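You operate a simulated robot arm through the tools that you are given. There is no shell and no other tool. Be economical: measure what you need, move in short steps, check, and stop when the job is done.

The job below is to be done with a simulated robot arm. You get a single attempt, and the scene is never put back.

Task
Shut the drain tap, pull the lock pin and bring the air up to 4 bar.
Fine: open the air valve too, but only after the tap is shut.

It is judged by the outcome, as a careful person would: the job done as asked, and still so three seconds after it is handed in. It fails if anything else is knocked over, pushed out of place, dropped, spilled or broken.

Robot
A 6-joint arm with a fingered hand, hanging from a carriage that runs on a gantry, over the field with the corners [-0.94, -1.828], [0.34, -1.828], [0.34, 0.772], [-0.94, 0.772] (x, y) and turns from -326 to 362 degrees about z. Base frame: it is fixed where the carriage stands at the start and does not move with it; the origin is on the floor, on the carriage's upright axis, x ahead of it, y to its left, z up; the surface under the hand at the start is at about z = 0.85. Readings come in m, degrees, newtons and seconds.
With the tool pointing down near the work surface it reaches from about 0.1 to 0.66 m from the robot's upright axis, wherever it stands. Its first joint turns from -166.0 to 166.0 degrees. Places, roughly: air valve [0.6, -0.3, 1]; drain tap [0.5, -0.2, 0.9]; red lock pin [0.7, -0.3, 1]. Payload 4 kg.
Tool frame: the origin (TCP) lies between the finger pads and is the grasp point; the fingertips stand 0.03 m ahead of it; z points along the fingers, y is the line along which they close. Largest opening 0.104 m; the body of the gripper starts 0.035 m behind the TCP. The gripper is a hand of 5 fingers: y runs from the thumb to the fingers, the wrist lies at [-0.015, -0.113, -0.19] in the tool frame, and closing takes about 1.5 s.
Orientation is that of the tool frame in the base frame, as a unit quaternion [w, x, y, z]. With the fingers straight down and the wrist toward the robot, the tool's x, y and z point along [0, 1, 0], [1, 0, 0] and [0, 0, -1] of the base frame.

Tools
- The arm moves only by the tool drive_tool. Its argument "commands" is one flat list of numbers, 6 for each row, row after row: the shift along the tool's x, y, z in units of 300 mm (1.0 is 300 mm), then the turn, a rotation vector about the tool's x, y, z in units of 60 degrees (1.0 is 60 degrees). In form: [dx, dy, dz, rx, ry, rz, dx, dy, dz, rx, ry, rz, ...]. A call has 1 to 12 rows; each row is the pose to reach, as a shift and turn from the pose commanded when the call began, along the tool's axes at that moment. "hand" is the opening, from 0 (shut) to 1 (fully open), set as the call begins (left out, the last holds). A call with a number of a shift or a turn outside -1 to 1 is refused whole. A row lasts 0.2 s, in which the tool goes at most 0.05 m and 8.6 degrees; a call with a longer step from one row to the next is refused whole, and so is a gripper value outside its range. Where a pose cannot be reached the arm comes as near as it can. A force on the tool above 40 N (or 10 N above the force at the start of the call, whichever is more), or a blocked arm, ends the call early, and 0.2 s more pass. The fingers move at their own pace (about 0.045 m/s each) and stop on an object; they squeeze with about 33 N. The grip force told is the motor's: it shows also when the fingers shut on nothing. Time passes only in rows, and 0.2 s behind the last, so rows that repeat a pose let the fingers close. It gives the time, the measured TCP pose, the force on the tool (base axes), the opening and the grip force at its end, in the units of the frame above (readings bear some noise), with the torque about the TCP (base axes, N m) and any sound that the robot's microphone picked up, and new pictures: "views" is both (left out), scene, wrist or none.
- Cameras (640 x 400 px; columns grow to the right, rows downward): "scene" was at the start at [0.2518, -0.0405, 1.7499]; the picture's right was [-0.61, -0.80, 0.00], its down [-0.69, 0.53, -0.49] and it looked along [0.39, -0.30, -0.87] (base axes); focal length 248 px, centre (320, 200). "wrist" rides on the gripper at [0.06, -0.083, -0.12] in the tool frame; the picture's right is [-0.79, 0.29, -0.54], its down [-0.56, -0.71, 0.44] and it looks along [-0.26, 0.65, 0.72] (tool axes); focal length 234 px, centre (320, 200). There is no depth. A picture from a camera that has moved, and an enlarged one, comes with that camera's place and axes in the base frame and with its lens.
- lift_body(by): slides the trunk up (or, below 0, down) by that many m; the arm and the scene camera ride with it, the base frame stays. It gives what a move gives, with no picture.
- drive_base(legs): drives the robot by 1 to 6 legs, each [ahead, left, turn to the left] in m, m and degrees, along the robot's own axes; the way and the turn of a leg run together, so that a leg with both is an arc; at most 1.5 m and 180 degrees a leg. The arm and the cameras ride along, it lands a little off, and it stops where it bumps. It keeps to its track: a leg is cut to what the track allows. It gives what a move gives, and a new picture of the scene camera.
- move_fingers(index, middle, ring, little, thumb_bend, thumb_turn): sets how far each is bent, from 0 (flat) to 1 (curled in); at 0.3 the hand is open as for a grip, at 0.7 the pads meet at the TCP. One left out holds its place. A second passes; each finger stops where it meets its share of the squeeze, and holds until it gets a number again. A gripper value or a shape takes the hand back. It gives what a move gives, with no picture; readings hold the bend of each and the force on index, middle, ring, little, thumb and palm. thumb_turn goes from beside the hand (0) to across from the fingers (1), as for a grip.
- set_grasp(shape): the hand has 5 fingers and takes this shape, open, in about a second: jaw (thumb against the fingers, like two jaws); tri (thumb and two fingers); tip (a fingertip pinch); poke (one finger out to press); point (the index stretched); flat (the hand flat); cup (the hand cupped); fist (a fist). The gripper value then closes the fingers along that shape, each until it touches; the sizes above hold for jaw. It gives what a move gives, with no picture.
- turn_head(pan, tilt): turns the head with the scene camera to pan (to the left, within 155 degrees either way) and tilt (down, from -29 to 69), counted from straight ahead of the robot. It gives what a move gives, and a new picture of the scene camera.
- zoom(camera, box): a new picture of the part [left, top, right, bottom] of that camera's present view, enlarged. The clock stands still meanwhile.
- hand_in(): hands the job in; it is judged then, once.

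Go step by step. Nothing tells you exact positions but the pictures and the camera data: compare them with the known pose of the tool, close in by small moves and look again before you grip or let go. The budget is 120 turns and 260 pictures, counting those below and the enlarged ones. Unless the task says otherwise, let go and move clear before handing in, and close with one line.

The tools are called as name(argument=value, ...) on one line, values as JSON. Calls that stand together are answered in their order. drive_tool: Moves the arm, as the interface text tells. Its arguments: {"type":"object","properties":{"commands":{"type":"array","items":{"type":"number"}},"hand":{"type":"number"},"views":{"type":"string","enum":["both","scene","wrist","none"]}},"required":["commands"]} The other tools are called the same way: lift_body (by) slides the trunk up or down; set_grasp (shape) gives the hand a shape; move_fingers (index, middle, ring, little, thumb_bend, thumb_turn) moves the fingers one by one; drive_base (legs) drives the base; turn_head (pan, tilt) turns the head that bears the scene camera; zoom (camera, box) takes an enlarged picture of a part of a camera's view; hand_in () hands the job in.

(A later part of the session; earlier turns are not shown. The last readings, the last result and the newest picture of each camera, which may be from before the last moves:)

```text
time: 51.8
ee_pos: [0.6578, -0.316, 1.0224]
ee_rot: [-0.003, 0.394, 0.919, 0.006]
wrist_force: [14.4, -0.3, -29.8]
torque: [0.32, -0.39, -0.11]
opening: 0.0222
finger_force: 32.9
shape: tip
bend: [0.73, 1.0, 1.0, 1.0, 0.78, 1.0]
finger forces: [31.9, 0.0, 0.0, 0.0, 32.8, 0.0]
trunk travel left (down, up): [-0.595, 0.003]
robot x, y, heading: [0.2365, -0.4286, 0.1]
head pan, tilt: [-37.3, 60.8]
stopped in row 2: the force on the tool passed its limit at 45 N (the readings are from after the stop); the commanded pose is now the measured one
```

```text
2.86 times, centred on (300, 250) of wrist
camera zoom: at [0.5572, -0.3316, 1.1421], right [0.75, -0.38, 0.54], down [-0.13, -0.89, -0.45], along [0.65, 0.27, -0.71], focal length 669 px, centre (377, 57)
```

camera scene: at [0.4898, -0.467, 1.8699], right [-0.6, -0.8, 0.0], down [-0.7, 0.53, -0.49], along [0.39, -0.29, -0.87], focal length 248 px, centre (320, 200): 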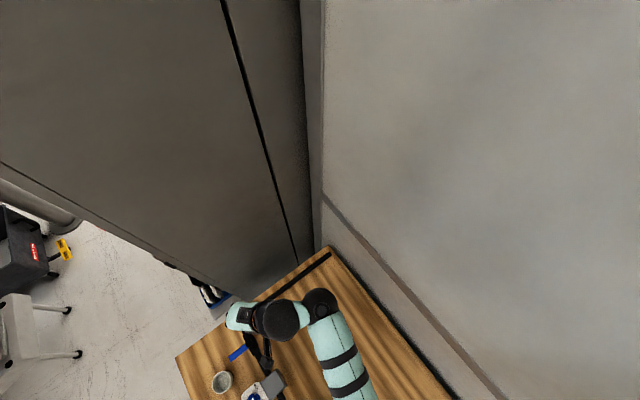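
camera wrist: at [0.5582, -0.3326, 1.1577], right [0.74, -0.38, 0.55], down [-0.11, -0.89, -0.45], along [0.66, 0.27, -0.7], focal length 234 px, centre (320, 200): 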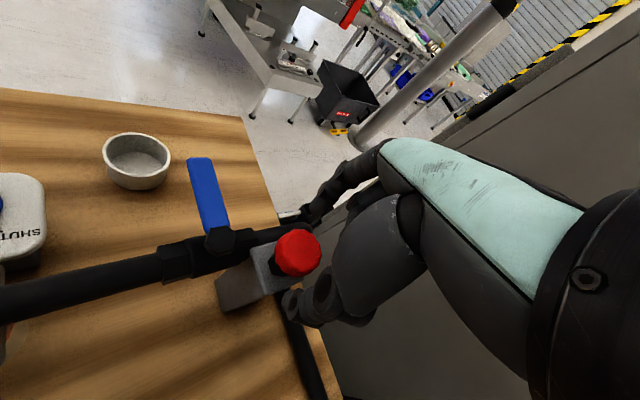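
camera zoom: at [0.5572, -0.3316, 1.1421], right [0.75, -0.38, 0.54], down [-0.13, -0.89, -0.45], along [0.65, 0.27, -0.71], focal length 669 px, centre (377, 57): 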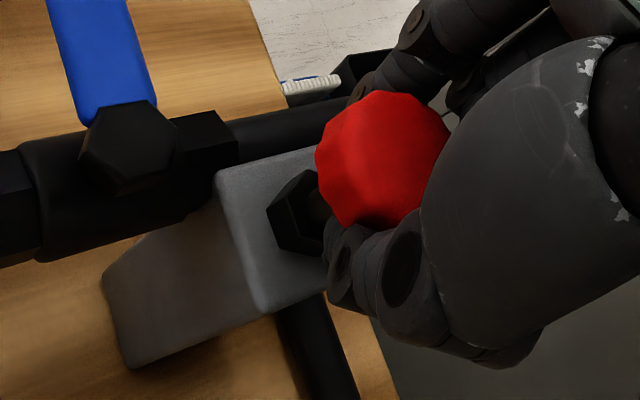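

The pull seems to end on a stop, with some side load. I relax the side load and see what the force does.

drive_tool(commands=[-0.006, 0.006, 0, 0, 0, 0, -0.012, 0.012, 0, 0, 0, 0, -0.015, 0.015, -0.005, 0, 0, 0, -0.015, 0.015, -0.01, 0, 0, 0], views="none")

zoom(camera="wrist", box=[260, 200, 360, 290])

```text
time: 53.0
ee_pos: [0.6593, -0.3162, 1.0231]
ee_rot: [-0.008, 0.393, 0.92, 0.003]
wrist_force: [3.8, 1.4, -26.3]
torque: [0.32, -0.37, -0.09]
opening: 0.023
finger_force: 33.4
shape: tip
bend: [0.73, 1.0, 1.0, 1.0, 0.77, 1.0]
finger forces: [30.0, 0.0, 0.1, 0.0, 32.7, 0.1]
trunk travel left (down, up): [-0.595, 0.003]
robot x, y, heading: [0.2377, -0.4247, 0.2]
head pan, tilt: [-37.3, 60.8]
stopped in row 4: the force on the tool passed its limit at 44 N (the readings are from after the stop); the commanded pose is now the measured one
```

```text
4.44 times, centred on (310, 245) of wrist
camera zoom: at [0.5597, -0.3315, 1.1431], right [0.76, -0.38, 0.53], down [-0.13, -0.89, -0.44], along [0.64, 0.27, -0.72], focal length 1041 px, centre (364, 0)
```

zoom: 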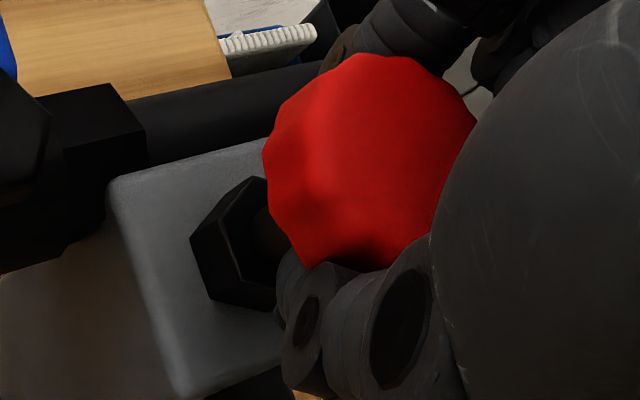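

It looks like the end of its stroke (~8 mm). I'll let go gently and see whether it stays out.

drive_tool(commands=[0, 0, 0.01, 0, 0, 0, 0, 0, 0.01, 0, 0, 0, 0, 0, 0.01, 0, 0, 0, 0, 0, 0.01, 0, 0, 0], views="none", hand=0.6)

zoom(camera="wrist", box=[220, 180, 380, 320])

```text
time: 54.0
ee_pos: [0.6645, -0.3164, 1.0235]
ee_rot: [-0.003, 0.393, 0.92, 0.005]
wrist_force: [5.2, -0.3, 4.5]
torque: [-0.05, 0.02, 0.02]
opening: 0.062
finger_force: 0.0
shape: tip
bend: [0.73, 0.98, 0.99, 0.99, 0.65, 0.99]
finger forces: [0.0, 6.7, 0.0, 0.1, 0.1, 0.0]
trunk travel left (down, up): [-0.595, 0.003]
robot x, y, heading: [0.2374, -0.4287, 0.2]
head pan, tilt: [-37.3, 60.8]
```

```text
2.86 times, centred on (300, 250) of wrist
camera zoom: at [0.5637, -0.3316, 1.1429], right [0.75, -0.38, 0.54], down [-0.13, -0.89, -0.45], along [0.64, 0.27, -0.72], focal length 669 px, centre (377, 57)
```

zoom: 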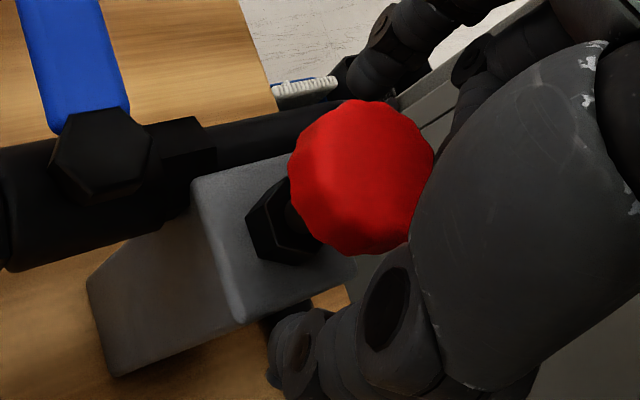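

The head stays up (~9 mm higher than before, more neck visible), so it holds out. I go up and look from afar.

drive_tool(commands=[0, 0, -0.05, 0, 0, 0, 0, 0, -0.15, 0, 0, 0, 0, 0, -0.25, 0, 0, 0, 0, 0, -0.33, 0, 0, 0, 0, 0, -0.33, 0, 0, 0, 0, 0, -0.33, 0, 0, 0], views="wrist")

zoom(camera="wrist", box=[180, 180, 300, 300])

```text
time: 55.4
ee_pos: [0.6636, -0.3166, 1.1219]
ee_rot: [-0.004, 0.393, 0.919, 0.005]
wrist_force: [0.1, -0.4, 0.2]
torque: [-0.01, 0.02, 0.01]
opening: 0.062
finger_force: 0.2
shape: tip
bend: [0.73, 0.98, 0.99, 0.99, 0.65, 0.99]
finger forces: [0.0, 0.0, 0.1, 0.0, 0.1, 0.1]
trunk travel left (down, up): [-0.595, 0.003]
robot x, y, heading: [0.2376, -0.4299, 0.2]
head pan, tilt: [-37.3, 60.8]
camera wrist: at [0.5629, -0.3312, 1.2413], right [0.76, -0.38, 0.54], down [-0.13, -0.89, -0.45], along [0.64, 0.27, -0.72], focal length 234 px, centre (320, 200)
```

wrist: 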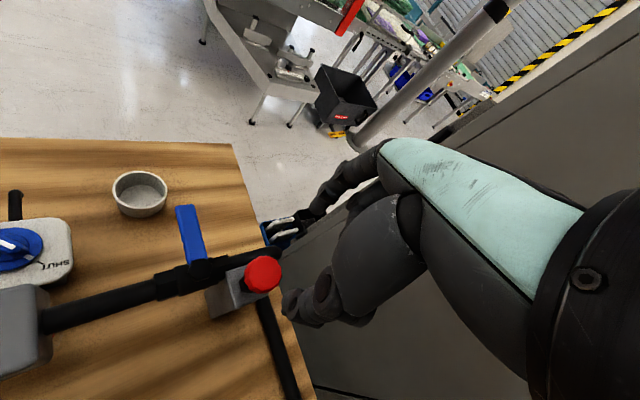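

```text
3.33 times, centred on (240, 240) of wrist
camera zoom: at [0.5629, -0.3312, 1.2413], right [0.76, -0.38, 0.54], down [-0.13, -0.89, -0.45], along [0.64, 0.27, -0.72], focal length 781 px, centre (587, 67)
```

zoom: 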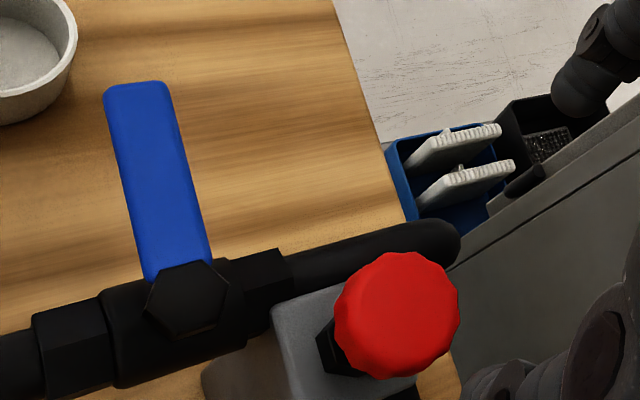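

The pin is out and holds (head ~7–9 mm higher). The lever tip is at (0.608,-0.222), top z≈1.0, pivot (0.61,-0.288). The pin post occupies the +x side, so the lever should swing toward −x, in line with the pipe. I close the pinch to a stylus and place it on the +x side of the lever tip.

drive_tool(commands=[0.1, 0.06, 0, 0, 0, 0, 0.2, 0.13, 0, 0, 0, 0, 0.239, 0.157, 0, 0, 0, 0, 0.239, 0.157, 0, 0, 0, 0, 0.239, 0.157, 0, 0, 0, 0, 0.239, 0.157, 0.1, 0, 0, 0, 0.239, 0.157, 0.2, 0, 0, 0, 0.239, 0.157, 0.27, 0, 0, 0, 0.239, 0.157, 0.27, 0, 0, 0], hand=0, views="wrist")

zoom(camera="wrist", box=[180, 180, 340, 320])

```text
time: 57.4
ee_pos: [0.645, -0.2309, 1.0419]
ee_rot: [-0.004, 0.393, 0.919, 0.004]
wrist_force: [0.0, -0.2, 0.5]
torque: [-0.02, -0.03, 0.01]
opening: 0.0
finger_force: 33.3
shape: tip
bend: [0.72, 1.0, 1.0, 1.0, 0.75, 1.0]
finger forces: [0.1, 0.0, 0.0, 0.0, 0.0, 0.0]
trunk travel left (down, up): [-0.595, 0.003]
robot x, y, heading: [0.2373, -0.4265, -0.1]
head pan, tilt: [-37.3, 60.8]
camera wrist: at [0.5457, -0.247, 1.1623], right [0.76, -0.38, 0.54], down [-0.13, -0.89, -0.45], along [0.64, 0.27, -0.72], focal length 234 px, centre (320, 200)
```

wrist: 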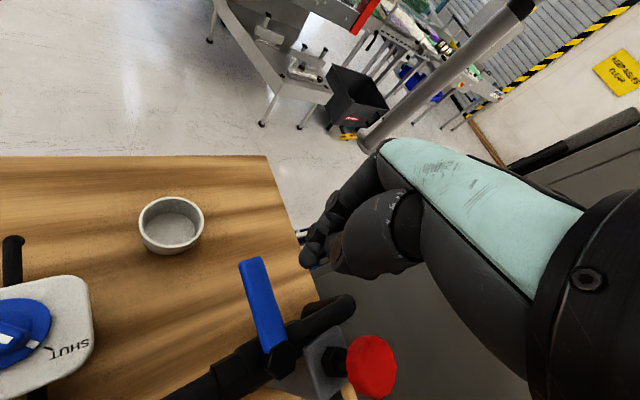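

```text
2.86 times, centred on (260, 250) of wrist
camera zoom: at [0.5457, -0.247, 1.1623], right [0.76, -0.38, 0.54], down [-0.13, -0.89, -0.45], along [0.64, 0.27, -0.72], focal length 669 px, centre (491, 57)
```

zoom: 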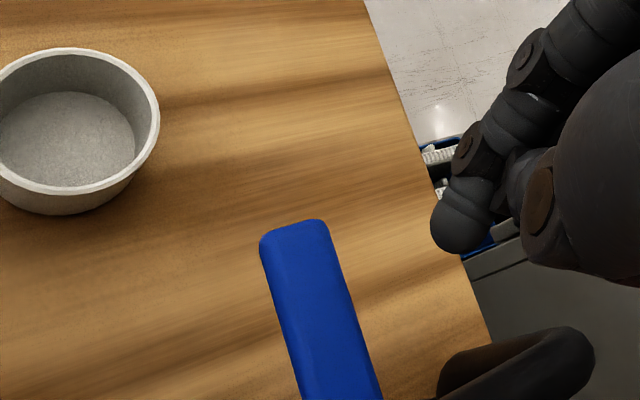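

Good view: the stylus is right of the lever tip and the pin is clearly out. I lower 2 cm and push the lever toward −x along its arc, about halfway first.

drive_tool(commands=[0, 0, 0.066, 0, 0, 0, 0.002, -0.021, 0.066, 0, 0, 0, 0.023, -0.044, 0.066, 0, 0, 0, 0.044, -0.057, 0.066, 0, 0, 0, 0.065, -0.07, 0.066, 0, 0, 0, 0.082, -0.088, 0.066, 0, 0, 0, 0.099, -0.107, 0.066, 0, 0, 0, 0.111, -0.128, 0.066, 0, 0, 0, 0.122, -0.15, 0.066, 0, 0, 0], views="wrist")

```text
time: 59.4
ee_pos: [0.588, -0.2357, 1.0209]
ee_rot: [-0.005, 0.392, 0.92, 0.005]
wrist_force: [-0.4, -0.1, -0.4]
torque: [0.0, -0.01, 0.01]
opening: 0.0
finger_force: 33.3
shape: tip
bend: [0.72, 1.0, 1.0, 1.0, 0.76, 1.0]
finger forces: [0.1, 0.1, 0.0, 0.1, 0.0, 0.0]
trunk travel left (down, up): [-0.595, 0.003]
robot x, y, heading: [0.2335, -0.4281, -0.0]
head pan, tilt: [-37.3, 60.8]
camera wrist: at [0.4875, -0.2518, 1.1415], right [0.76, -0.38, 0.53], down [-0.13, -0.89, -0.45], along [0.64, 0.27, -0.72], focal length 234 px, centre (320, 200)
```

wrist: 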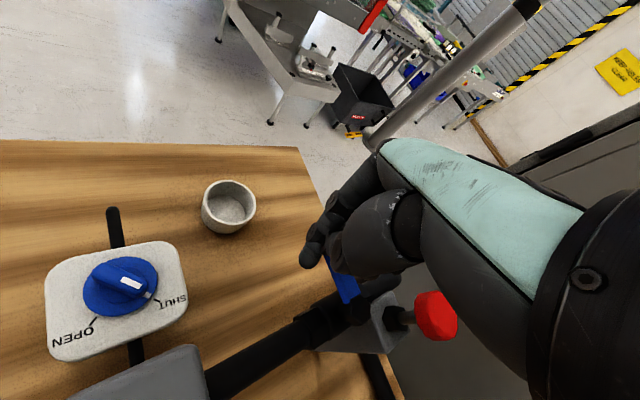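

No force remains, so I must see whether the lever moved or the finger passed over it.

zoom(camera="wrist", box=[270, 200, 430, 340])

drive_tool(commands=[0, 0, -0.12, 0, 0, 0, 0, 0, -0.24, 0, 0, 0, 0, 0, -0.3, 0, 0, 0, 0, 0, -0.3, 0, 0, 0], views="wrist")

```text
2.86 times, centred on (350, 270) of wrist
camera zoom: at [0.4875, -0.2518, 1.1415], right [0.76, -0.38, 0.53], down [-0.13, -0.89, -0.45], along [0.64, 0.27, -0.72], focal length 669 px, centre (234, 0)
```

zoom: 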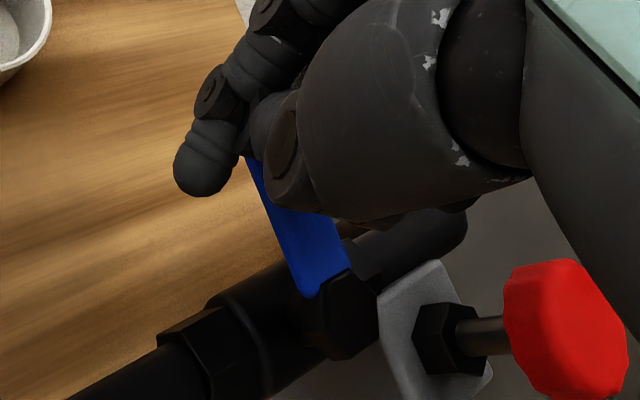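

```text
time: 60.4
ee_pos: [0.5896, -0.2385, 1.1121]
ee_rot: [-0.005, 0.393, 0.919, 0.005]
wrist_force: [-0.4, 0.1, 0.4]
torque: [0.0, -0.01, -0.02]
opening: 0.0001
finger_force: 33.1
shape: tip
bend: [0.72, 1.0, 1.0, 1.0, 0.76, 1.0]
finger forces: [0.0, 0.0, 0.0, 0.1, 0.0, 0.1]
trunk travel left (down, up): [-0.595, 0.003]
robot x, y, heading: [0.2404, -0.427, 0.1]
head pan, tilt: [-37.3, 60.8]
camera wrist: at [0.4886, -0.2536, 1.231], right [0.76, -0.38, 0.53], down [-0.13, -0.89, -0.45], along [0.64, 0.27, -0.72], focal length 234 px, centre (320, 200)
```

wrist: 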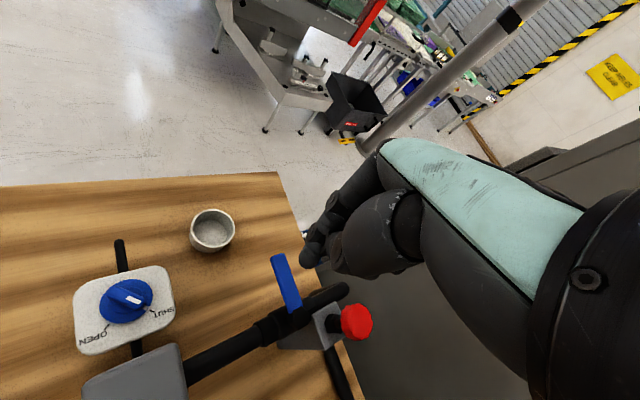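

The finger slid over the lever's top; it must go ~18 mm lower. I return to the +x side and descend to TCP z≈1.003.

drive_tool(commands=[-0.06, 0.08, 0, 0, 0, 0, -0.13, 0.152, 0, 0, 0, 0, -0.13, 0.152, 0.1, 0, 0, 0, -0.13, 0.152, 0.2, 0, 0, 0, -0.13, 0.152, 0.28, 0, 0, 0, -0.13, 0.152, 0.32, 0, 0, 0, -0.13, 0.152, 0.36, 0, 0, 0, -0.13, 0.152, 0.36, 0, 0, 0], views="wrist")

zoom(camera="wrist", box=[220, 200, 420, 370])

```text
time: 62.2
ee_pos: [0.6496, -0.2306, 1.0035]
ee_rot: [-0.005, 0.393, 0.919, 0.005]
wrist_force: [0.1, 0.2, -0.2]
torque: [0.0, 0.03, 0.01]
opening: 0.0
finger_force: 33.0
shape: tip
bend: [0.72, 1.0, 1.0, 1.0, 0.76, 1.0]
finger forces: [0.0, 0.0, 0.0, 0.1, 0.1, 0.0]
trunk travel left (down, up): [-0.595, 0.003]
robot x, y, heading: [0.2385, -0.4296, 0.3]
head pan, tilt: [-37.3, 60.8]
camera wrist: at [0.5486, -0.246, 1.1232], right [0.76, -0.38, 0.54], down [-0.13, -0.89, -0.45], along [0.64, 0.27, -0.72], focal length 234 px, centre (320, 200)
```

wrist: 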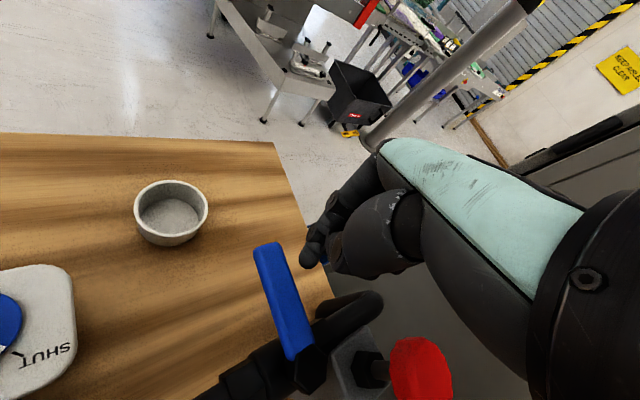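

```text
2.35 times, centred on (320, 285) of wrist
camera zoom: at [0.5486, -0.246, 1.1232], right [0.76, -0.38, 0.54], down [-0.13, -0.89, -0.45], along [0.64, 0.27, -0.72], focal length 551 px, centre (320, 0)
```

zoom: 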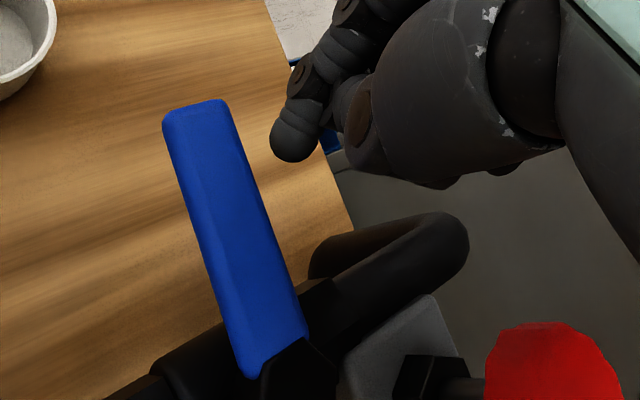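

The stylus is now well beside the lever at its height. I push along the arc to about 45°.

drive_tool(commands=[0.016, -0.047, 0, 0, 0, 0, 0.033, -0.056, 0, 0, 0, 0, 0.054, -0.069, 0, 0, 0, 0, 0.075, -0.082, 0, 0, 0, 0, 0.092, -0.1, 0, 0, 0, 0, 0.109, -0.118, 0, 0, 0, 0, 0.12, -0.14, 0, 0, 0, 0, 0.132, -0.162, 0, 0, 0, 0], views="wrist")

```text
time: 64.0
ee_pos: [0.5857, -0.2375, 1.0035]
ee_rot: [-0.004, 0.393, 0.92, 0.005]
wrist_force: [0.7, 0.8, -0.2]
torque: [-0.01, -0.02, 0.03]
opening: 0.0
finger_force: 33.1
shape: tip
bend: [0.72, 1.0, 1.0, 1.0, 0.76, 1.0]
finger forces: [0.0, 0.0, 0.1, 0.0, 0.0, 0.0]
trunk travel left (down, up): [-0.595, 0.003]
robot x, y, heading: [0.2399, -0.4278, 0.2]
head pan, tilt: [-37.3, 60.8]
camera wrist: at [0.4854, -0.2527, 1.1227], right [0.76, -0.38, 0.53], down [-0.13, -0.89, -0.45], along [0.64, 0.27, -0.72], focal length 234 px, centre (320, 200)
```

wrist: 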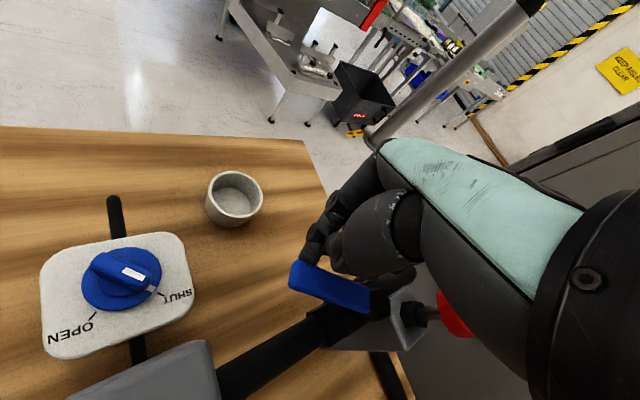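

The lever is swinging, now around 45°. I continue the sweep to in‑line, turning the hand a bit so the curled fingers keep clear of the hub.

drive_tool(commands=[0.006, -0.02, 0, 0, 0, -0.08, 0.0125, -0.041, 0, 0, 0, -0.16, 0.012, -0.066, 0, 0, 0, -0.24, 0.011, -0.091, 0, 0, 0, -0.32, 0.005, -0.112, 0, 0, 0, -0.38, -0.001, -0.132, 0, 0, 0, -0.38, -0.011, -0.152, 0, 0, 0, -0.38], views="wrist")

```text
time: 65.6
ee_pos: [0.5576, -0.2683, 1.0043]
ee_rot: [-0.003, 0.203, 0.979, 0.007]
wrist_force: [3.6, 13.5, -0.4]
torque: [0.21, -0.09, -0.06]
opening: 0.0
finger_force: 33.0
shape: tip
bend: [0.72, 1.0, 1.0, 1.0, 0.75, 1.0]
finger forces: [14.9, 0.0, 0.0, 0.1, 0.0, 0.0]
trunk travel left (down, up): [-0.595, 0.003]
robot x, y, heading: [0.2381, -0.4279, 0.3]
head pan, tilt: [-37.3, 60.8]
camera wrist: at [0.4699, -0.3228, 1.1235], right [0.84, -0.06, 0.54], down [0.23, -0.86, -0.45], along [0.49, 0.5, -0.71], focal length 234 px, centre (320, 200)
```

wrist: 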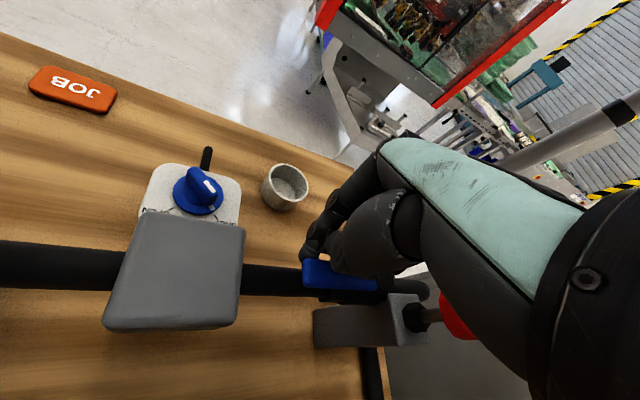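

The lever is in line with the pipe against its stop (15 N). I move the finger off (+y) and up, then view the gauge.

drive_tool(commands=[0, 0.04, 0, 0, 0, 0, 0, 0.08, -0.05, 0, 0, 0, 0, 0.08, -0.2, 0, 0, 0, 0, 0.08, -0.35, 0, 0, 0, 0, 0.08, -0.4, 0, 0, 0.1, 0, 0.08, -0.4, 0, 0, 0.2], views="both")

```text
time: 67.0
ee_pos: [0.5655, -0.2505, 1.1241]
ee_rot: [-0.005, 0.305, 0.952, 0.005]
wrist_force: [0.0, 0.1, 0.3]
torque: [0.0, -0.02, -0.01]
opening: 0.0001
finger_force: 33.1
shape: tip
bend: [0.72, 1.0, 1.0, 1.0, 0.75, 1.0]
finger forces: [0.0, 0.0, 0.1, 0.0, 0.1, 0.0]
out of reach, approached as far as the arm can: row 4, 5
trunk travel left (down, up): [-0.595, 0.003]
robot x, y, heading: [0.2411, -0.4298, 0.2]
head pan, tilt: [-37.3, 60.8]
camera scene: at [0.4902, -0.467, 1.8699], right [-0.6, -0.8, 0.0], down [-0.7, 0.53, -0.49], along [0.39, -0.3, -0.87], focal length 248 px, centre (320, 200)
camera wrist: at [0.4693, -0.2854, 1.2435], right [0.81, -0.23, 0.54], down [0.04, -0.89, -0.45], along [0.58, 0.39, -0.72], focal length 234 px, centre (320, 200)
```

scene: 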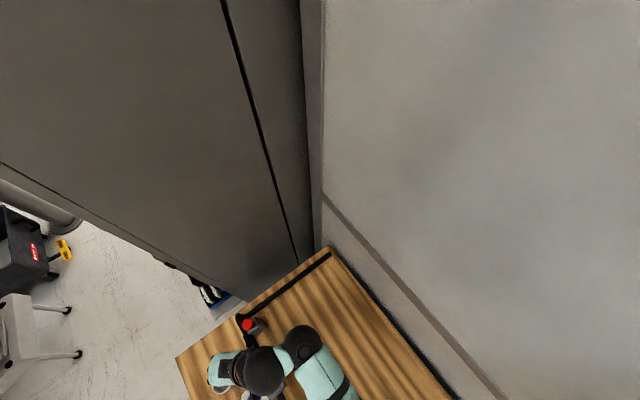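
wrist: 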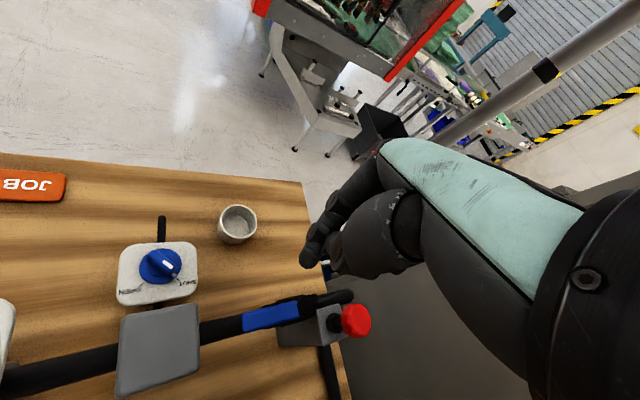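

The lever is open, in line with the pipe. Next the regulator at ≈(0.357,-0.31): I bring the carriage back behind it and look at gauge and dial.

drive_base(legs=[[-0.32, 0.12, 0]])

zoom(camera="scene", box=[300, 190, 440, 290])

```text
time: 69.2
ee_pos: [0.2437, -0.135, 1.1241]
ee_rot: [-0.004, 0.305, 0.952, 0.005]
wrist_force: [-0.8, 0.2, 0.0]
torque: [0.03, -0.03, 0.02]
opening: 0.0
finger_force: 32.3
shape: tip
bend: [0.72, 1.0, 1.0, 1.0, 0.75, 1.0]
finger forces: [0.0, 0.0, 0.0, 0.0, 0.0, 0.0]
trunk travel left (down, up): [-0.595, 0.003]
robot x, y, heading: [-0.0829, -0.3099, 0.4]
head pan, tilt: [-37.3, 60.8]
camera scene: at [0.1681, -0.3509, 1.8699], right [-0.61, -0.8, 0.0], down [-0.69, 0.53, -0.49], along [0.39, -0.3, -0.87], focal length 248 px, centre (320, 200)
```

scene: 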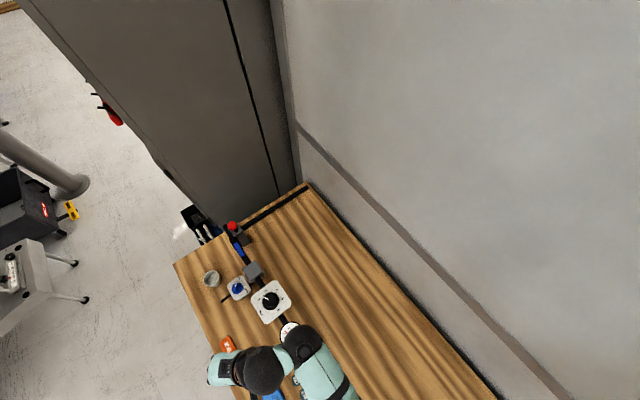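

```text
4.00 times, centred on (370, 240) of scene
camera zoom: at [0.1681, -0.3509, 1.8699], right [-0.61, -0.8, 0.0], down [-0.69, 0.53, -0.49], along [0.39, -0.3, -0.87], focal length 994 px, centre (120, 40)
```

zoom: 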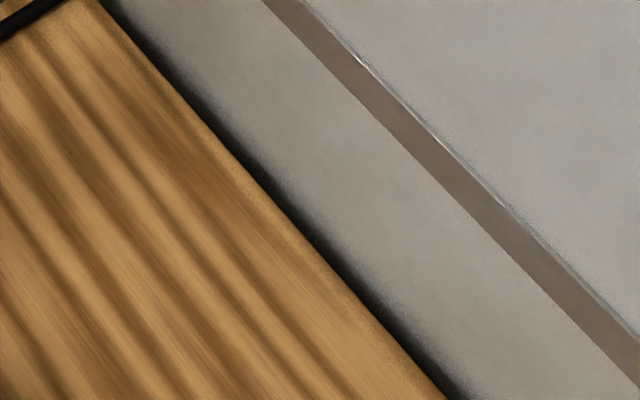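

I aim the head at the regulator and gauge.

turn_head(pan=0, tilt=69)

zoom(camera="scene", box=[260, 180, 360, 280])

```text
time: 70.3
ee_pos: [0.2445, -0.1349, 1.123]
ee_rot: [-0.005, 0.305, 0.952, 0.005]
wrist_force: [1.0, -0.6, 0.6]
torque: [0.01, 0.0, -0.05]
opening: 0.0
finger_force: 33.1
shape: tip
bend: [0.72, 1.0, 1.0, 1.0, 0.75, 1.0]
finger forces: [0.0, 0.0, 0.0, 0.0, 0.1, 0.0]
trunk travel left (down, up): [-0.595, 0.003]
robot x, y, heading: [-0.0839, -0.309, 0.0]
head pan, tilt: [0.0, 68.8]
camera scene: at [0.1717, -0.3111, 1.8614], right [0.0, -1.0, 0.0], down [-0.93, 0.0, -0.36], along [0.36, 0.0, -0.93], focal length 248 px, centre (320, 200)
```

scene: 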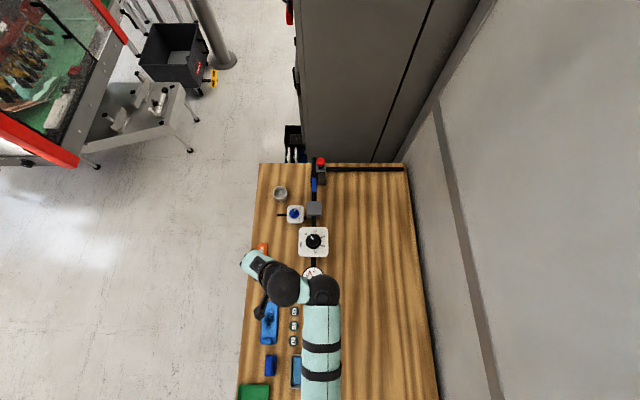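

```text
4.00 times, centred on (310, 230) of scene
camera zoom: at [0.1717, -0.3111, 1.8614], right [0.0, -1.0, 0.0], down [-0.93, 0.0, -0.36], along [0.36, 0.0, -0.93], focal length 994 px, centre (360, 80)
```

zoom: 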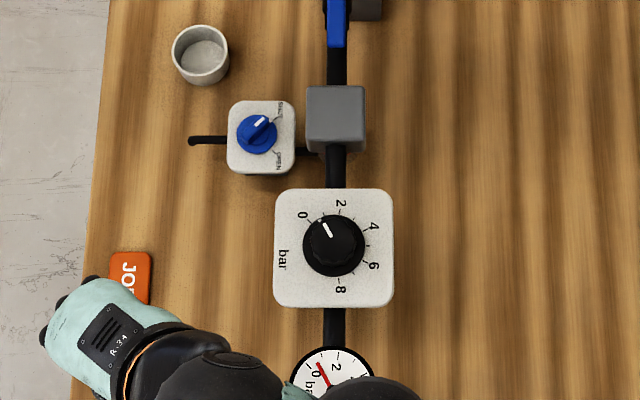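

A nice axis-aligned view. I zoom in on the dial to read it.

zoom(camera="scene", box=[296, 224, 332, 260])

zoom(camera="scene", box=[296, 256, 332, 286])

```text
11.11 times, centred on (314, 242) of scene
camera zoom: at [0.1717, -0.3111, 1.8614], right [0.0, -1.0, 0.0], down [-0.93, 0.0, -0.36], along [0.36, 0.0, -0.93], focal length 2760 px, centre (387, -267)
```

zoom: 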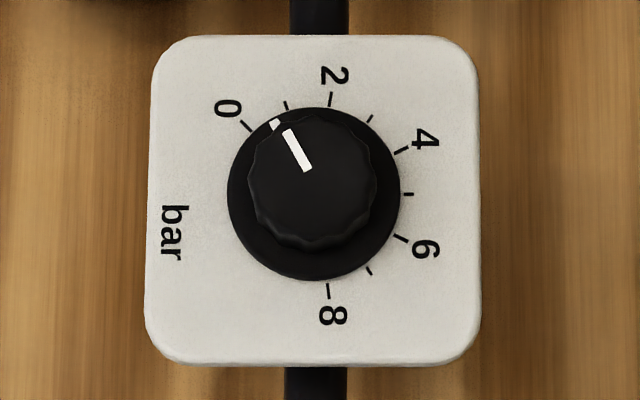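

```text
13.33 times, centred on (314, 271) of scene
camera zoom: at [0.1717, -0.3111, 1.8614], right [0.0, -1.0, 0.0], down [-0.93, 0.0, -0.36], along [0.36, 0.0, -0.93], focal length 3312 px, centre (400, -747)
```

zoom: 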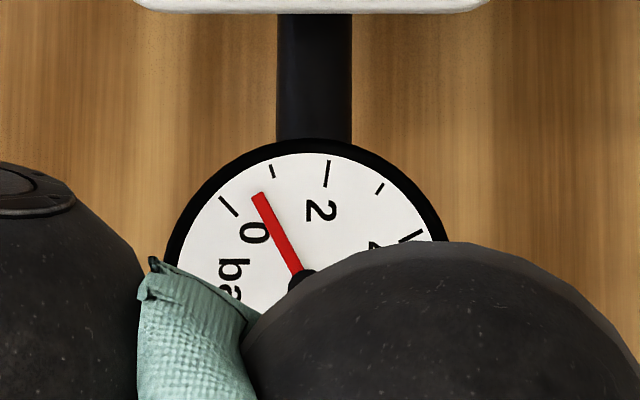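

Dial reads ≈0.6 and the gauge agrees (~0.6 bar); scale is 27°/bar clockwise, so 4 bar needs about 92° clockwise. Combining views, the knob axis is at ≈(0.350,-0.288) with its top at z≈1.02. I step the carriage back a little and bring the open pinch over it with yaw +40°.

drive_base(legs=[[-0.06, 0, 0]])

drive_tool(commands=[-0.14, -0.02, 0, 0, 0, 0.05, -0.28, -0.04, 0, 0, 0, 0.1, -0.42, -0.06, 0, 0, 0, 0.15, -0.56, -0.08, 0, 0, 0, 0.2, -0.7, -0.09, 0, 0, 0, 0.24, -0.744, -0.095, 0.05, 0, 0, 0.24, -0.744, -0.095, 0.1, 0, 0, 0.24, -0.744, -0.095, 0.1, 0, 0, 0.24], hand=0.7)

```text
time: 71.2
ee_pos: [0.1848, -0.1356, 1.1241]
ee_rot: [-0.004, 0.305, 0.952, 0.005]
wrist_force: [0.6, 0.0, -0.3]
torque: [0.04, 0.03, 0.03]
opening: 0.0
finger_force: 33.2
shape: tip
bend: [0.72, 1.0, 1.0, 1.0, 0.75, 1.0]
finger forces: [0.0, 0.0, 0.1, 0.0, 0.1, 0.1]
trunk travel left (down, up): [-0.595, 0.003]
robot x, y, heading: [-0.1434, -0.3123, 0.2]
head pan, tilt: [0.0, 68.8]
camera scene: at [0.1125, -0.3111, 1.8614], right [0.0, -1.0, 0.0], down [-0.93, 0.0, -0.36], along [0.36, 0.0, -0.93], focal length 248 px, centre (320, 200)
```

scene: 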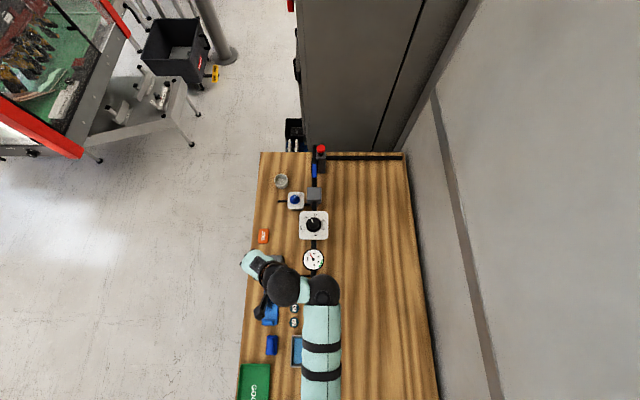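

```text
time: 73.0
ee_pos: [0.3492, -0.2867, 1.0912]
ee_rot: [-0.005, 0.422, 0.907, 0.005]
wrist_force: [0.0, 0.0, -0.2]
torque: [0.01, 0.0, 0.02]
opening: 0.0723
finger_force: 0.0
shape: tip
bend: [0.28, 0.98, 0.99, 0.99, 0.58, 0.99]
finger forces: [0.1, 0.0, 0.0, 0.0, 0.1, 0.0]
trunk travel left (down, up): [-0.595, 0.003]
robot x, y, heading: [-0.1412, -0.3095, 0.0]
head pan, tilt: [0.0, 68.8]
camera scene: at [0.1125, -0.3111, 1.8614], right [0.0, -1.0, 0.0], down [-0.93, 0.0, -0.36], along [0.36, 0.0, -0.93], focal length 248 px, centre (320, 200)
camera wrist: at [0.2488, -0.2956, 1.2106], right [0.73, -0.42, 0.53], down [-0.18, -0.88, -0.45], along [0.66, 0.23, -0.72], focal length 234 px, centre (320, 200)
```

scene: 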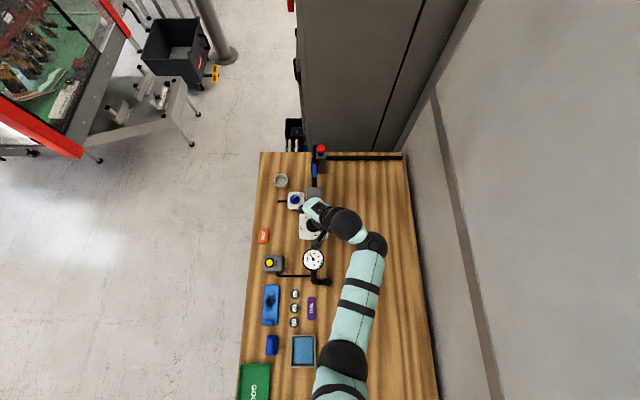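
wrist: 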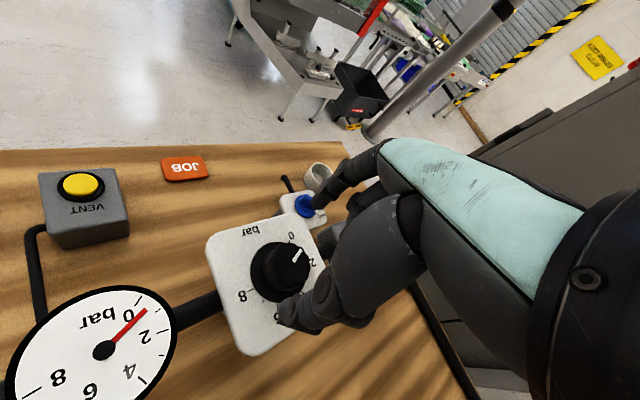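

The TCP is exactly over the knob, and the gauge is visible in both cameras. I descend to z≈1.045 with a slightly smaller opening.

drive_tool(commands=[0, 0, 0, 0, 0, 0, 0, 0, 0, 0, 0, 0, 0, 0, 0, 0, 0, 0, 0, 0, 0.07, 0, 0, 0, 0, 0, 0.12, 0, 0, 0, 0, 0, 0.15, 0, 0, 0, 0, 0, 0.15, 0, 0, 0], hand=0.6, views="none")

zoom(camera="wrist", box=[210, 180, 390, 330])

```text
time: 74.7
ee_pos: [0.3499, -0.2867, 1.0461]
ee_rot: [-0.004, 0.421, 0.907, 0.004]
wrist_force: [0.6, -0.1, -0.2]
torque: [0.03, 0.03, 0.0]
opening: 0.0629
finger_force: 0.0
shape: tip
bend: [0.73, 0.98, 0.99, 0.99, 0.64, 0.99]
finger forces: [0.1, 0.1, 0.0, 0.0, 0.0, 0.0]
trunk travel left (down, up): [-0.595, 0.003]
robot x, y, heading: [-0.1471, -0.3077, 0.1]
head pan, tilt: [0.0, 68.8]
```

```text
2.67 times, centred on (300, 255) of wrist
camera zoom: at [0.2484, -0.2951, 1.1656], right [0.73, -0.42, 0.53], down [-0.18, -0.88, -0.45], along [0.66, 0.23, -0.72], focal length 624 px, centre (373, 53)
```

zoom: 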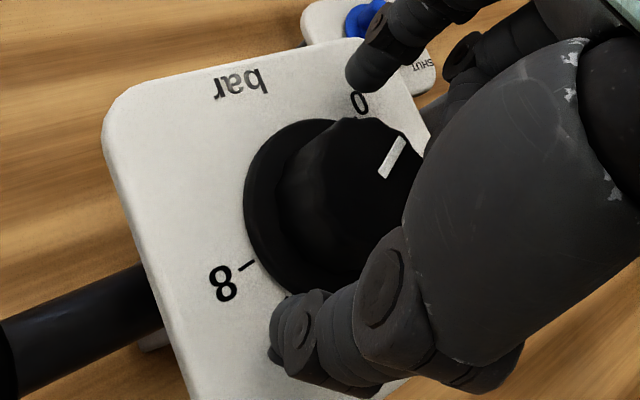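

Well centred. I lower a further ~1 cm in small steps, watching finger contacts.

drive_tool(commands=[0, 0, 0.012, 0, 0, 0, 0, 0, 0.022, 0, 0, 0, 0, 0, 0.032, 0, 0, 0, 0, 0, 0.032, 0, 0, 0], views="none")

zoom(camera="wrist", box=[210, 180, 390, 330])

```text
time: 75.7
ee_pos: [0.3502, -0.2878, 1.0368]
ee_rot: [-0.004, 0.421, 0.907, 0.005]
wrist_force: [-2.1, 0.8, 11.7]
torque: [-0.17, 0.34, -0.05]
opening: 0.0628
finger_force: 0.1
shape: tip
bend: [0.73, 0.98, 0.99, 0.99, 0.65, 0.98]
finger forces: [1.4, 0.0, 0.0, 0.0, 9.8, 0.0]
trunk travel left (down, up): [-0.595, 0.003]
robot x, y, heading: [-0.1469, -0.3134, 0.2]
head pan, tilt: [0.0, 68.8]
```

```text
2.67 times, centred on (300, 255) of wrist
camera zoom: at [0.2496, -0.2961, 1.157], right [0.73, -0.42, 0.54], down [-0.18, -0.88, -0.45], along [0.66, 0.23, -0.72], focal length 624 px, centre (373, 53)
```

zoom: 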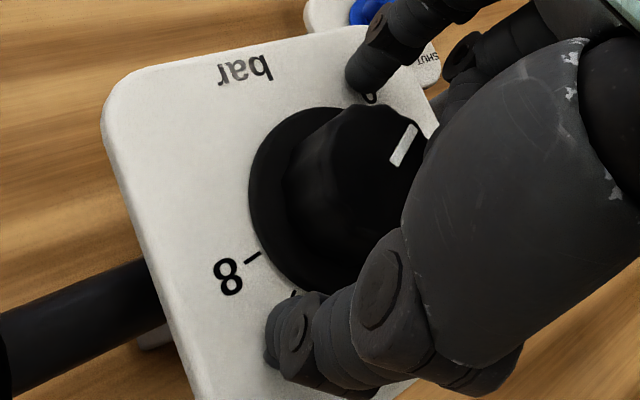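

Thumb touches the plate. I rise 5 mm and close on the knob.

drive_tool(commands=[0, 0, -0.018, 0, 0, 0, 0, 0, -0.018, 0, 0, 0], views="none")

drive_tool(commands=[0, 0, 0, 0, 0, 0, 0, 0, 0, 0, 0, 0, 0, 0, 0, 0, 0, 0, 0, 0, 0, 0, 0, 0, 0, 0, 0, 0, 0, 0, 0, 0, 0, 0, 0, 0], hand=0, views="wrist")

zoom(camera="wrist", box=[210, 180, 390, 330])

```text
time: 76.2
ee_pos: [0.3482, -0.287, 1.0416]
ee_rot: [-0.004, 0.422, 0.907, 0.005]
wrist_force: [-0.5, -0.7, 0.5]
torque: [0.02, -0.02, 0.05]
opening: 0.0624
finger_force: 0.1
shape: tip
bend: [0.73, 0.98, 0.99, 0.99, 0.65, 0.99]
finger forces: [0.0, 0.0, 0.0, 0.0, 0.0, 0.0]
trunk travel left (down, up): [-0.595, 0.003]
robot x, y, heading: [-0.1444, -0.3118, -0.0]
head pan, tilt: [0.0, 68.8]
```

```text
time: 77.7
ee_pos: [0.3495, -0.2857, 1.0408]
ee_rot: [-0.004, 0.421, 0.907, 0.005]
wrist_force: [-7.7, 2.9, 7.6]
torque: [0.21, 0.1, 0.0]
opening: 0.0335
finger_force: 32.9
shape: tip
bend: [0.74, 1.0, 1.0, 1.0, 0.73, 1.0]
finger forces: [26.2, 0.0, 0.0, 0.1, 28.8, 0.0]
trunk travel left (down, up): [-0.595, 0.003]
robot x, y, heading: [-0.1445, -0.309, 0.1]
head pan, tilt: [0.0, 68.8]
camera wrist: at [0.248, -0.2955, 1.1617], right [0.73, -0.42, 0.53], down [-0.18, -0.88, -0.45], along [0.66, 0.23, -0.72], focal length 234 px, centre (320, 200)
```

wrist: 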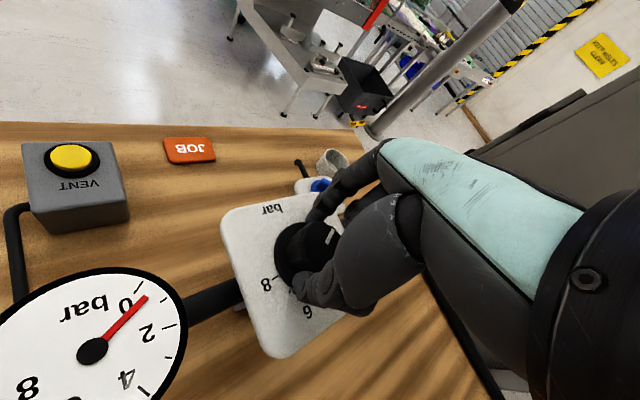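

```text
2.67 times, centred on (300, 255) of wrist
camera zoom: at [0.248, -0.2955, 1.1617], right [0.73, -0.42, 0.53], down [-0.18, -0.88, -0.45], along [0.66, 0.23, -0.72], focal length 624 px, centre (373, 53)
```

zoom: 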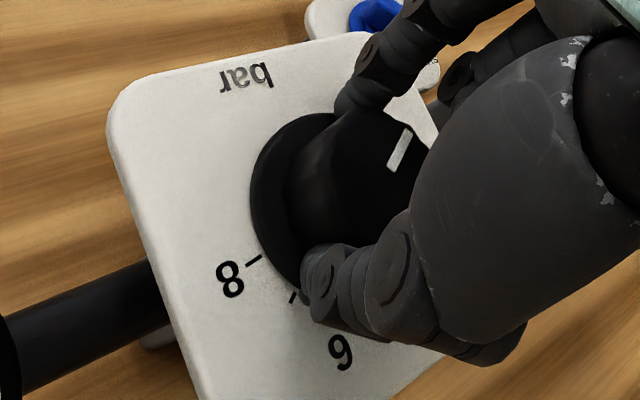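

The knob is gripped firmly. I turn it clockwise 40° and check that it follows.

drive_tool(commands=[0, 0, 0, 0, 0, 0.07, 0, 0, 0, 0, 0, 0.14, 0, 0, 0, 0, 0, 0.21, 0, 0, 0, 0, 0, 0.28, 0, 0, 0, 0, 0, 0.35, 0, 0, 0, 0, 0, 0.42, 0, 0, 0, 0, 0, 0.49, 0, 0, 0, 0, 0, 0.56, 0, 0, 0, 0, 0, 0.62, 0, 0, 0, 0, 0, 0.67, 0, 0, 0, 0, 0, 0.67], views="wrist")

zoom(camera="wrist", box=[0, 200, 400, 400])

```text
time: 80.0
ee_pos: [0.3489, -0.2857, 1.0415]
ee_rot: [-0.006, 0.707, 0.707, 0.002]
wrist_force: [0.1, 3.6, -5.1]
torque: [0.13, -0.3, 0.02]
opening: 0.0332
finger_force: 33.2
shape: tip
bend: [0.74, 1.0, 1.0, 1.0, 0.74, 1.0]
finger forces: [28.6, 0.1, 0.0, 0.0, 27.6, 0.0]
trunk travel left (down, up): [-0.595, 0.003]
robot x, y, heading: [-0.1377, -0.3134, 0.2]
head pan, tilt: [0.0, 68.8]
camera wrist: at [0.2673, -0.2273, 1.1628], right [0.29, -0.8, 0.53], down [-0.71, -0.55, -0.44], along [0.64, -0.25, -0.72], focal length 234 px, centre (320, 200)
```

wrist: 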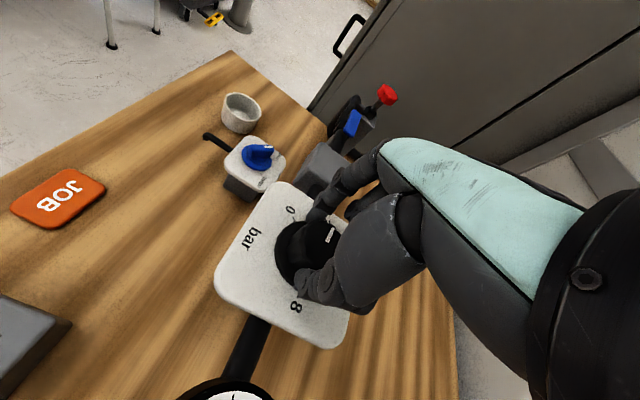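

```text
1.60 times, centred on (200, 300) of wrist
camera zoom: at [0.2673, -0.2273, 1.1628], right [0.29, -0.8, 0.53], down [-0.71, -0.55, -0.44], along [0.64, -0.25, -0.72], focal length 375 px, centre (512, 40)
```

zoom: 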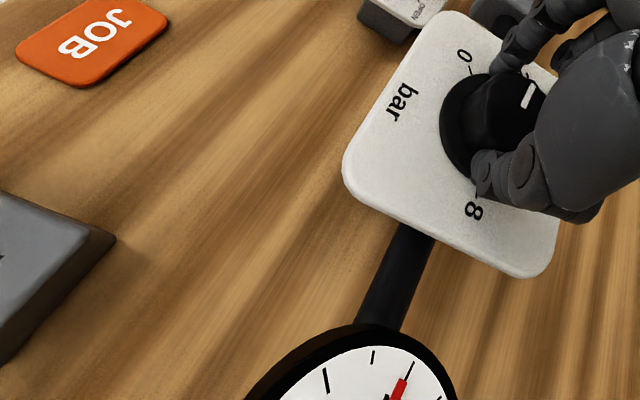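

The gauge needle follows, now ≈2 bar. I turn another 43° clockwise.

drive_tool(commands=[0, 0, 0, 0, 0, 0.07, 0, 0, 0, 0, 0, 0.14, 0, 0, 0, 0, 0, 0.21, 0, 0, 0, 0, 0, 0.28, 0, 0, 0, 0, 0, 0.35, 0, 0, 0, 0, 0, 0.42, 0, 0, 0, 0, 0, 0.49, 0, 0, 0, 0, 0, 0.56, 0, 0, 0, 0, 0, 0.63, 0, 0, 0, 0, 0, 0.68, 0, 0, 0, 0, 0, 0.717, 0, 0, 0, 0, 0, 0.717], views="scene")

zoom(camera="scene", box=[290, 200, 340, 290])

```text
time: 82.7
ee_pos: [0.3499, -0.2862, 1.0425]
ee_rot: [-0.007, 0.918, 0.397, 0.001]
wrist_force: [3.2, 4.7, -10.6]
torque: [-0.06, -0.38, 0.04]
opening: 0.0335
finger_force: 33.0
shape: tip
bend: [0.74, 1.0, 1.0, 1.0, 0.74, 1.0]
finger forces: [27.8, 0.0, 0.1, 0.0, 26.8, 0.0]
trunk travel left (down, up): [-0.595, 0.003]
robot x, y, heading: [-0.1433, -0.3124, 0.2]
head pan, tilt: [0.0, 68.8]
camera scene: at [0.1125, -0.3108, 1.8614], right [0.0, -1.0, 0.0], down [-0.93, 0.0, -0.36], along [0.36, 0.0, -0.93], focal length 248 px, centre (320, 200)
```

scene: 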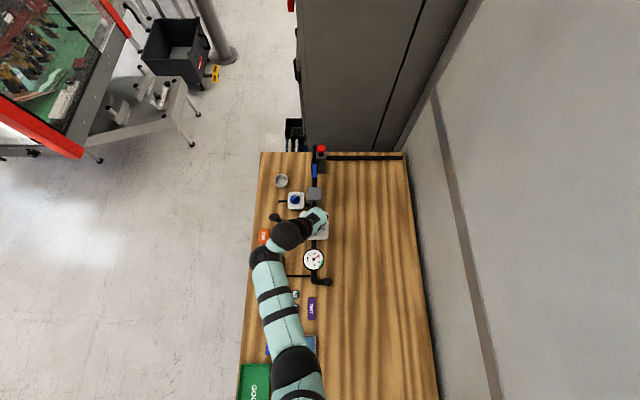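

```text
4.44 times, centred on (315, 245) of scene
camera zoom: at [0.1125, -0.3108, 1.8614], right [0.0, -1.0, 0.0], down [-0.93, 0.0, -0.36], along [0.36, 0.0, -0.93], focal length 1104 px, centre (342, 0)
```

zoom: 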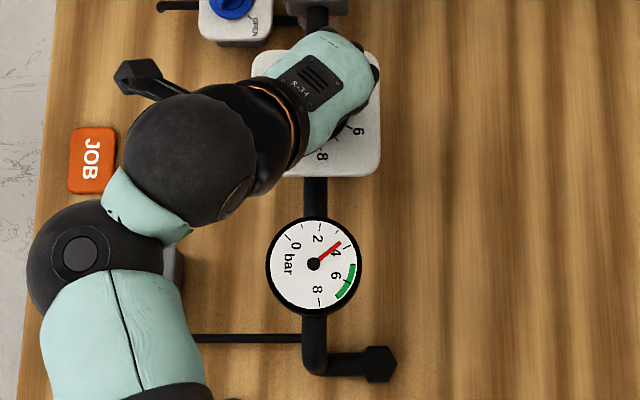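

The gauge is in full view while the knob is still held; I zoom in for a precise reading.

zoom(camera="scene", box=[300, 246, 328, 274])

```text
14.29 times, centred on (314, 260) of scene
camera zoom: at [0.1125, -0.3108, 1.8614], right [0.0, -1.0, 0.0], down [-0.93, 0.0, -0.36], along [0.36, 0.0, -0.93], focal length 3548 px, centre (406, -657)
```

zoom: 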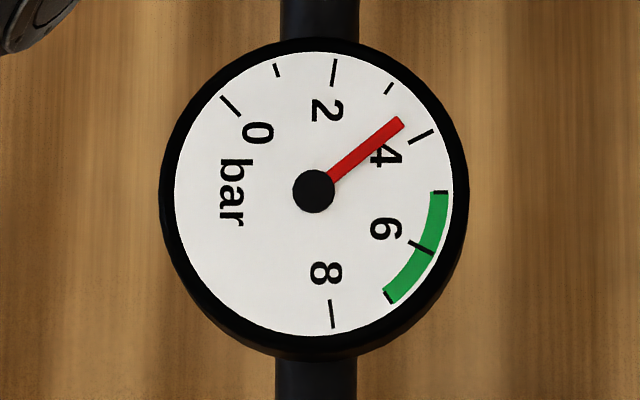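

Gauge reads ≈3.6; about 11° more is needed. I turn on by 11°, carefully.

drive_tool(commands=[0, 0, 0, 0, 0, 0.05, 0, 0, 0, 0, 0, 0.1, 0, 0, 0, 0, 0, 0.15, 0, 0, 0, 0, 0, 0.19, 0, 0, 0, 0, 0, 0.19], views="none")

zoom(camera="scene", box=[300, 246, 328, 274])

```text
time: 83.8
ee_pos: [0.3494, -0.2861, 1.0419]
ee_rot: [-0.006, 0.952, 0.305, 0.001]
wrist_force: [2.9, 5.1, -7.1]
torque: [-0.11, -0.32, 0.03]
opening: 0.0333
finger_force: 33.0
shape: tip
bend: [0.74, 1.0, 1.0, 1.0, 0.74, 1.0]
finger forces: [27.0, 0.0, 0.0, 0.0, 29.2, 0.1]
trunk travel left (down, up): [-0.595, 0.003]
robot x, y, heading: [-0.1478, -0.3101, 0.2]
head pan, tilt: [0.0, 68.8]
```

```text
14.29 times, centred on (314, 260) of scene
camera zoom: at [0.1125, -0.3108, 1.8614], right [0.0, -1.0, 0.0], down [-0.93, 0.0, -0.36], along [0.36, 0.0, -0.93], focal length 3548 px, centre (406, -657)
```

zoom: 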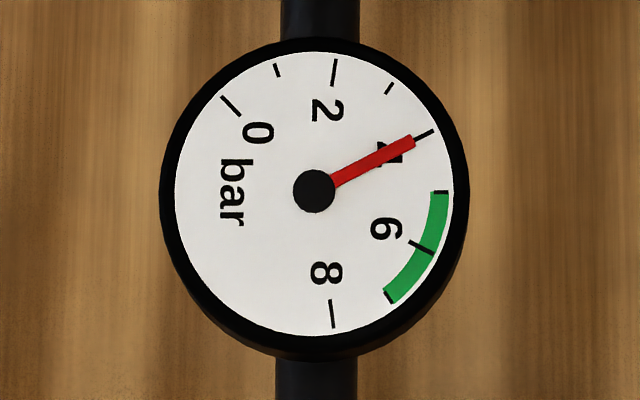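

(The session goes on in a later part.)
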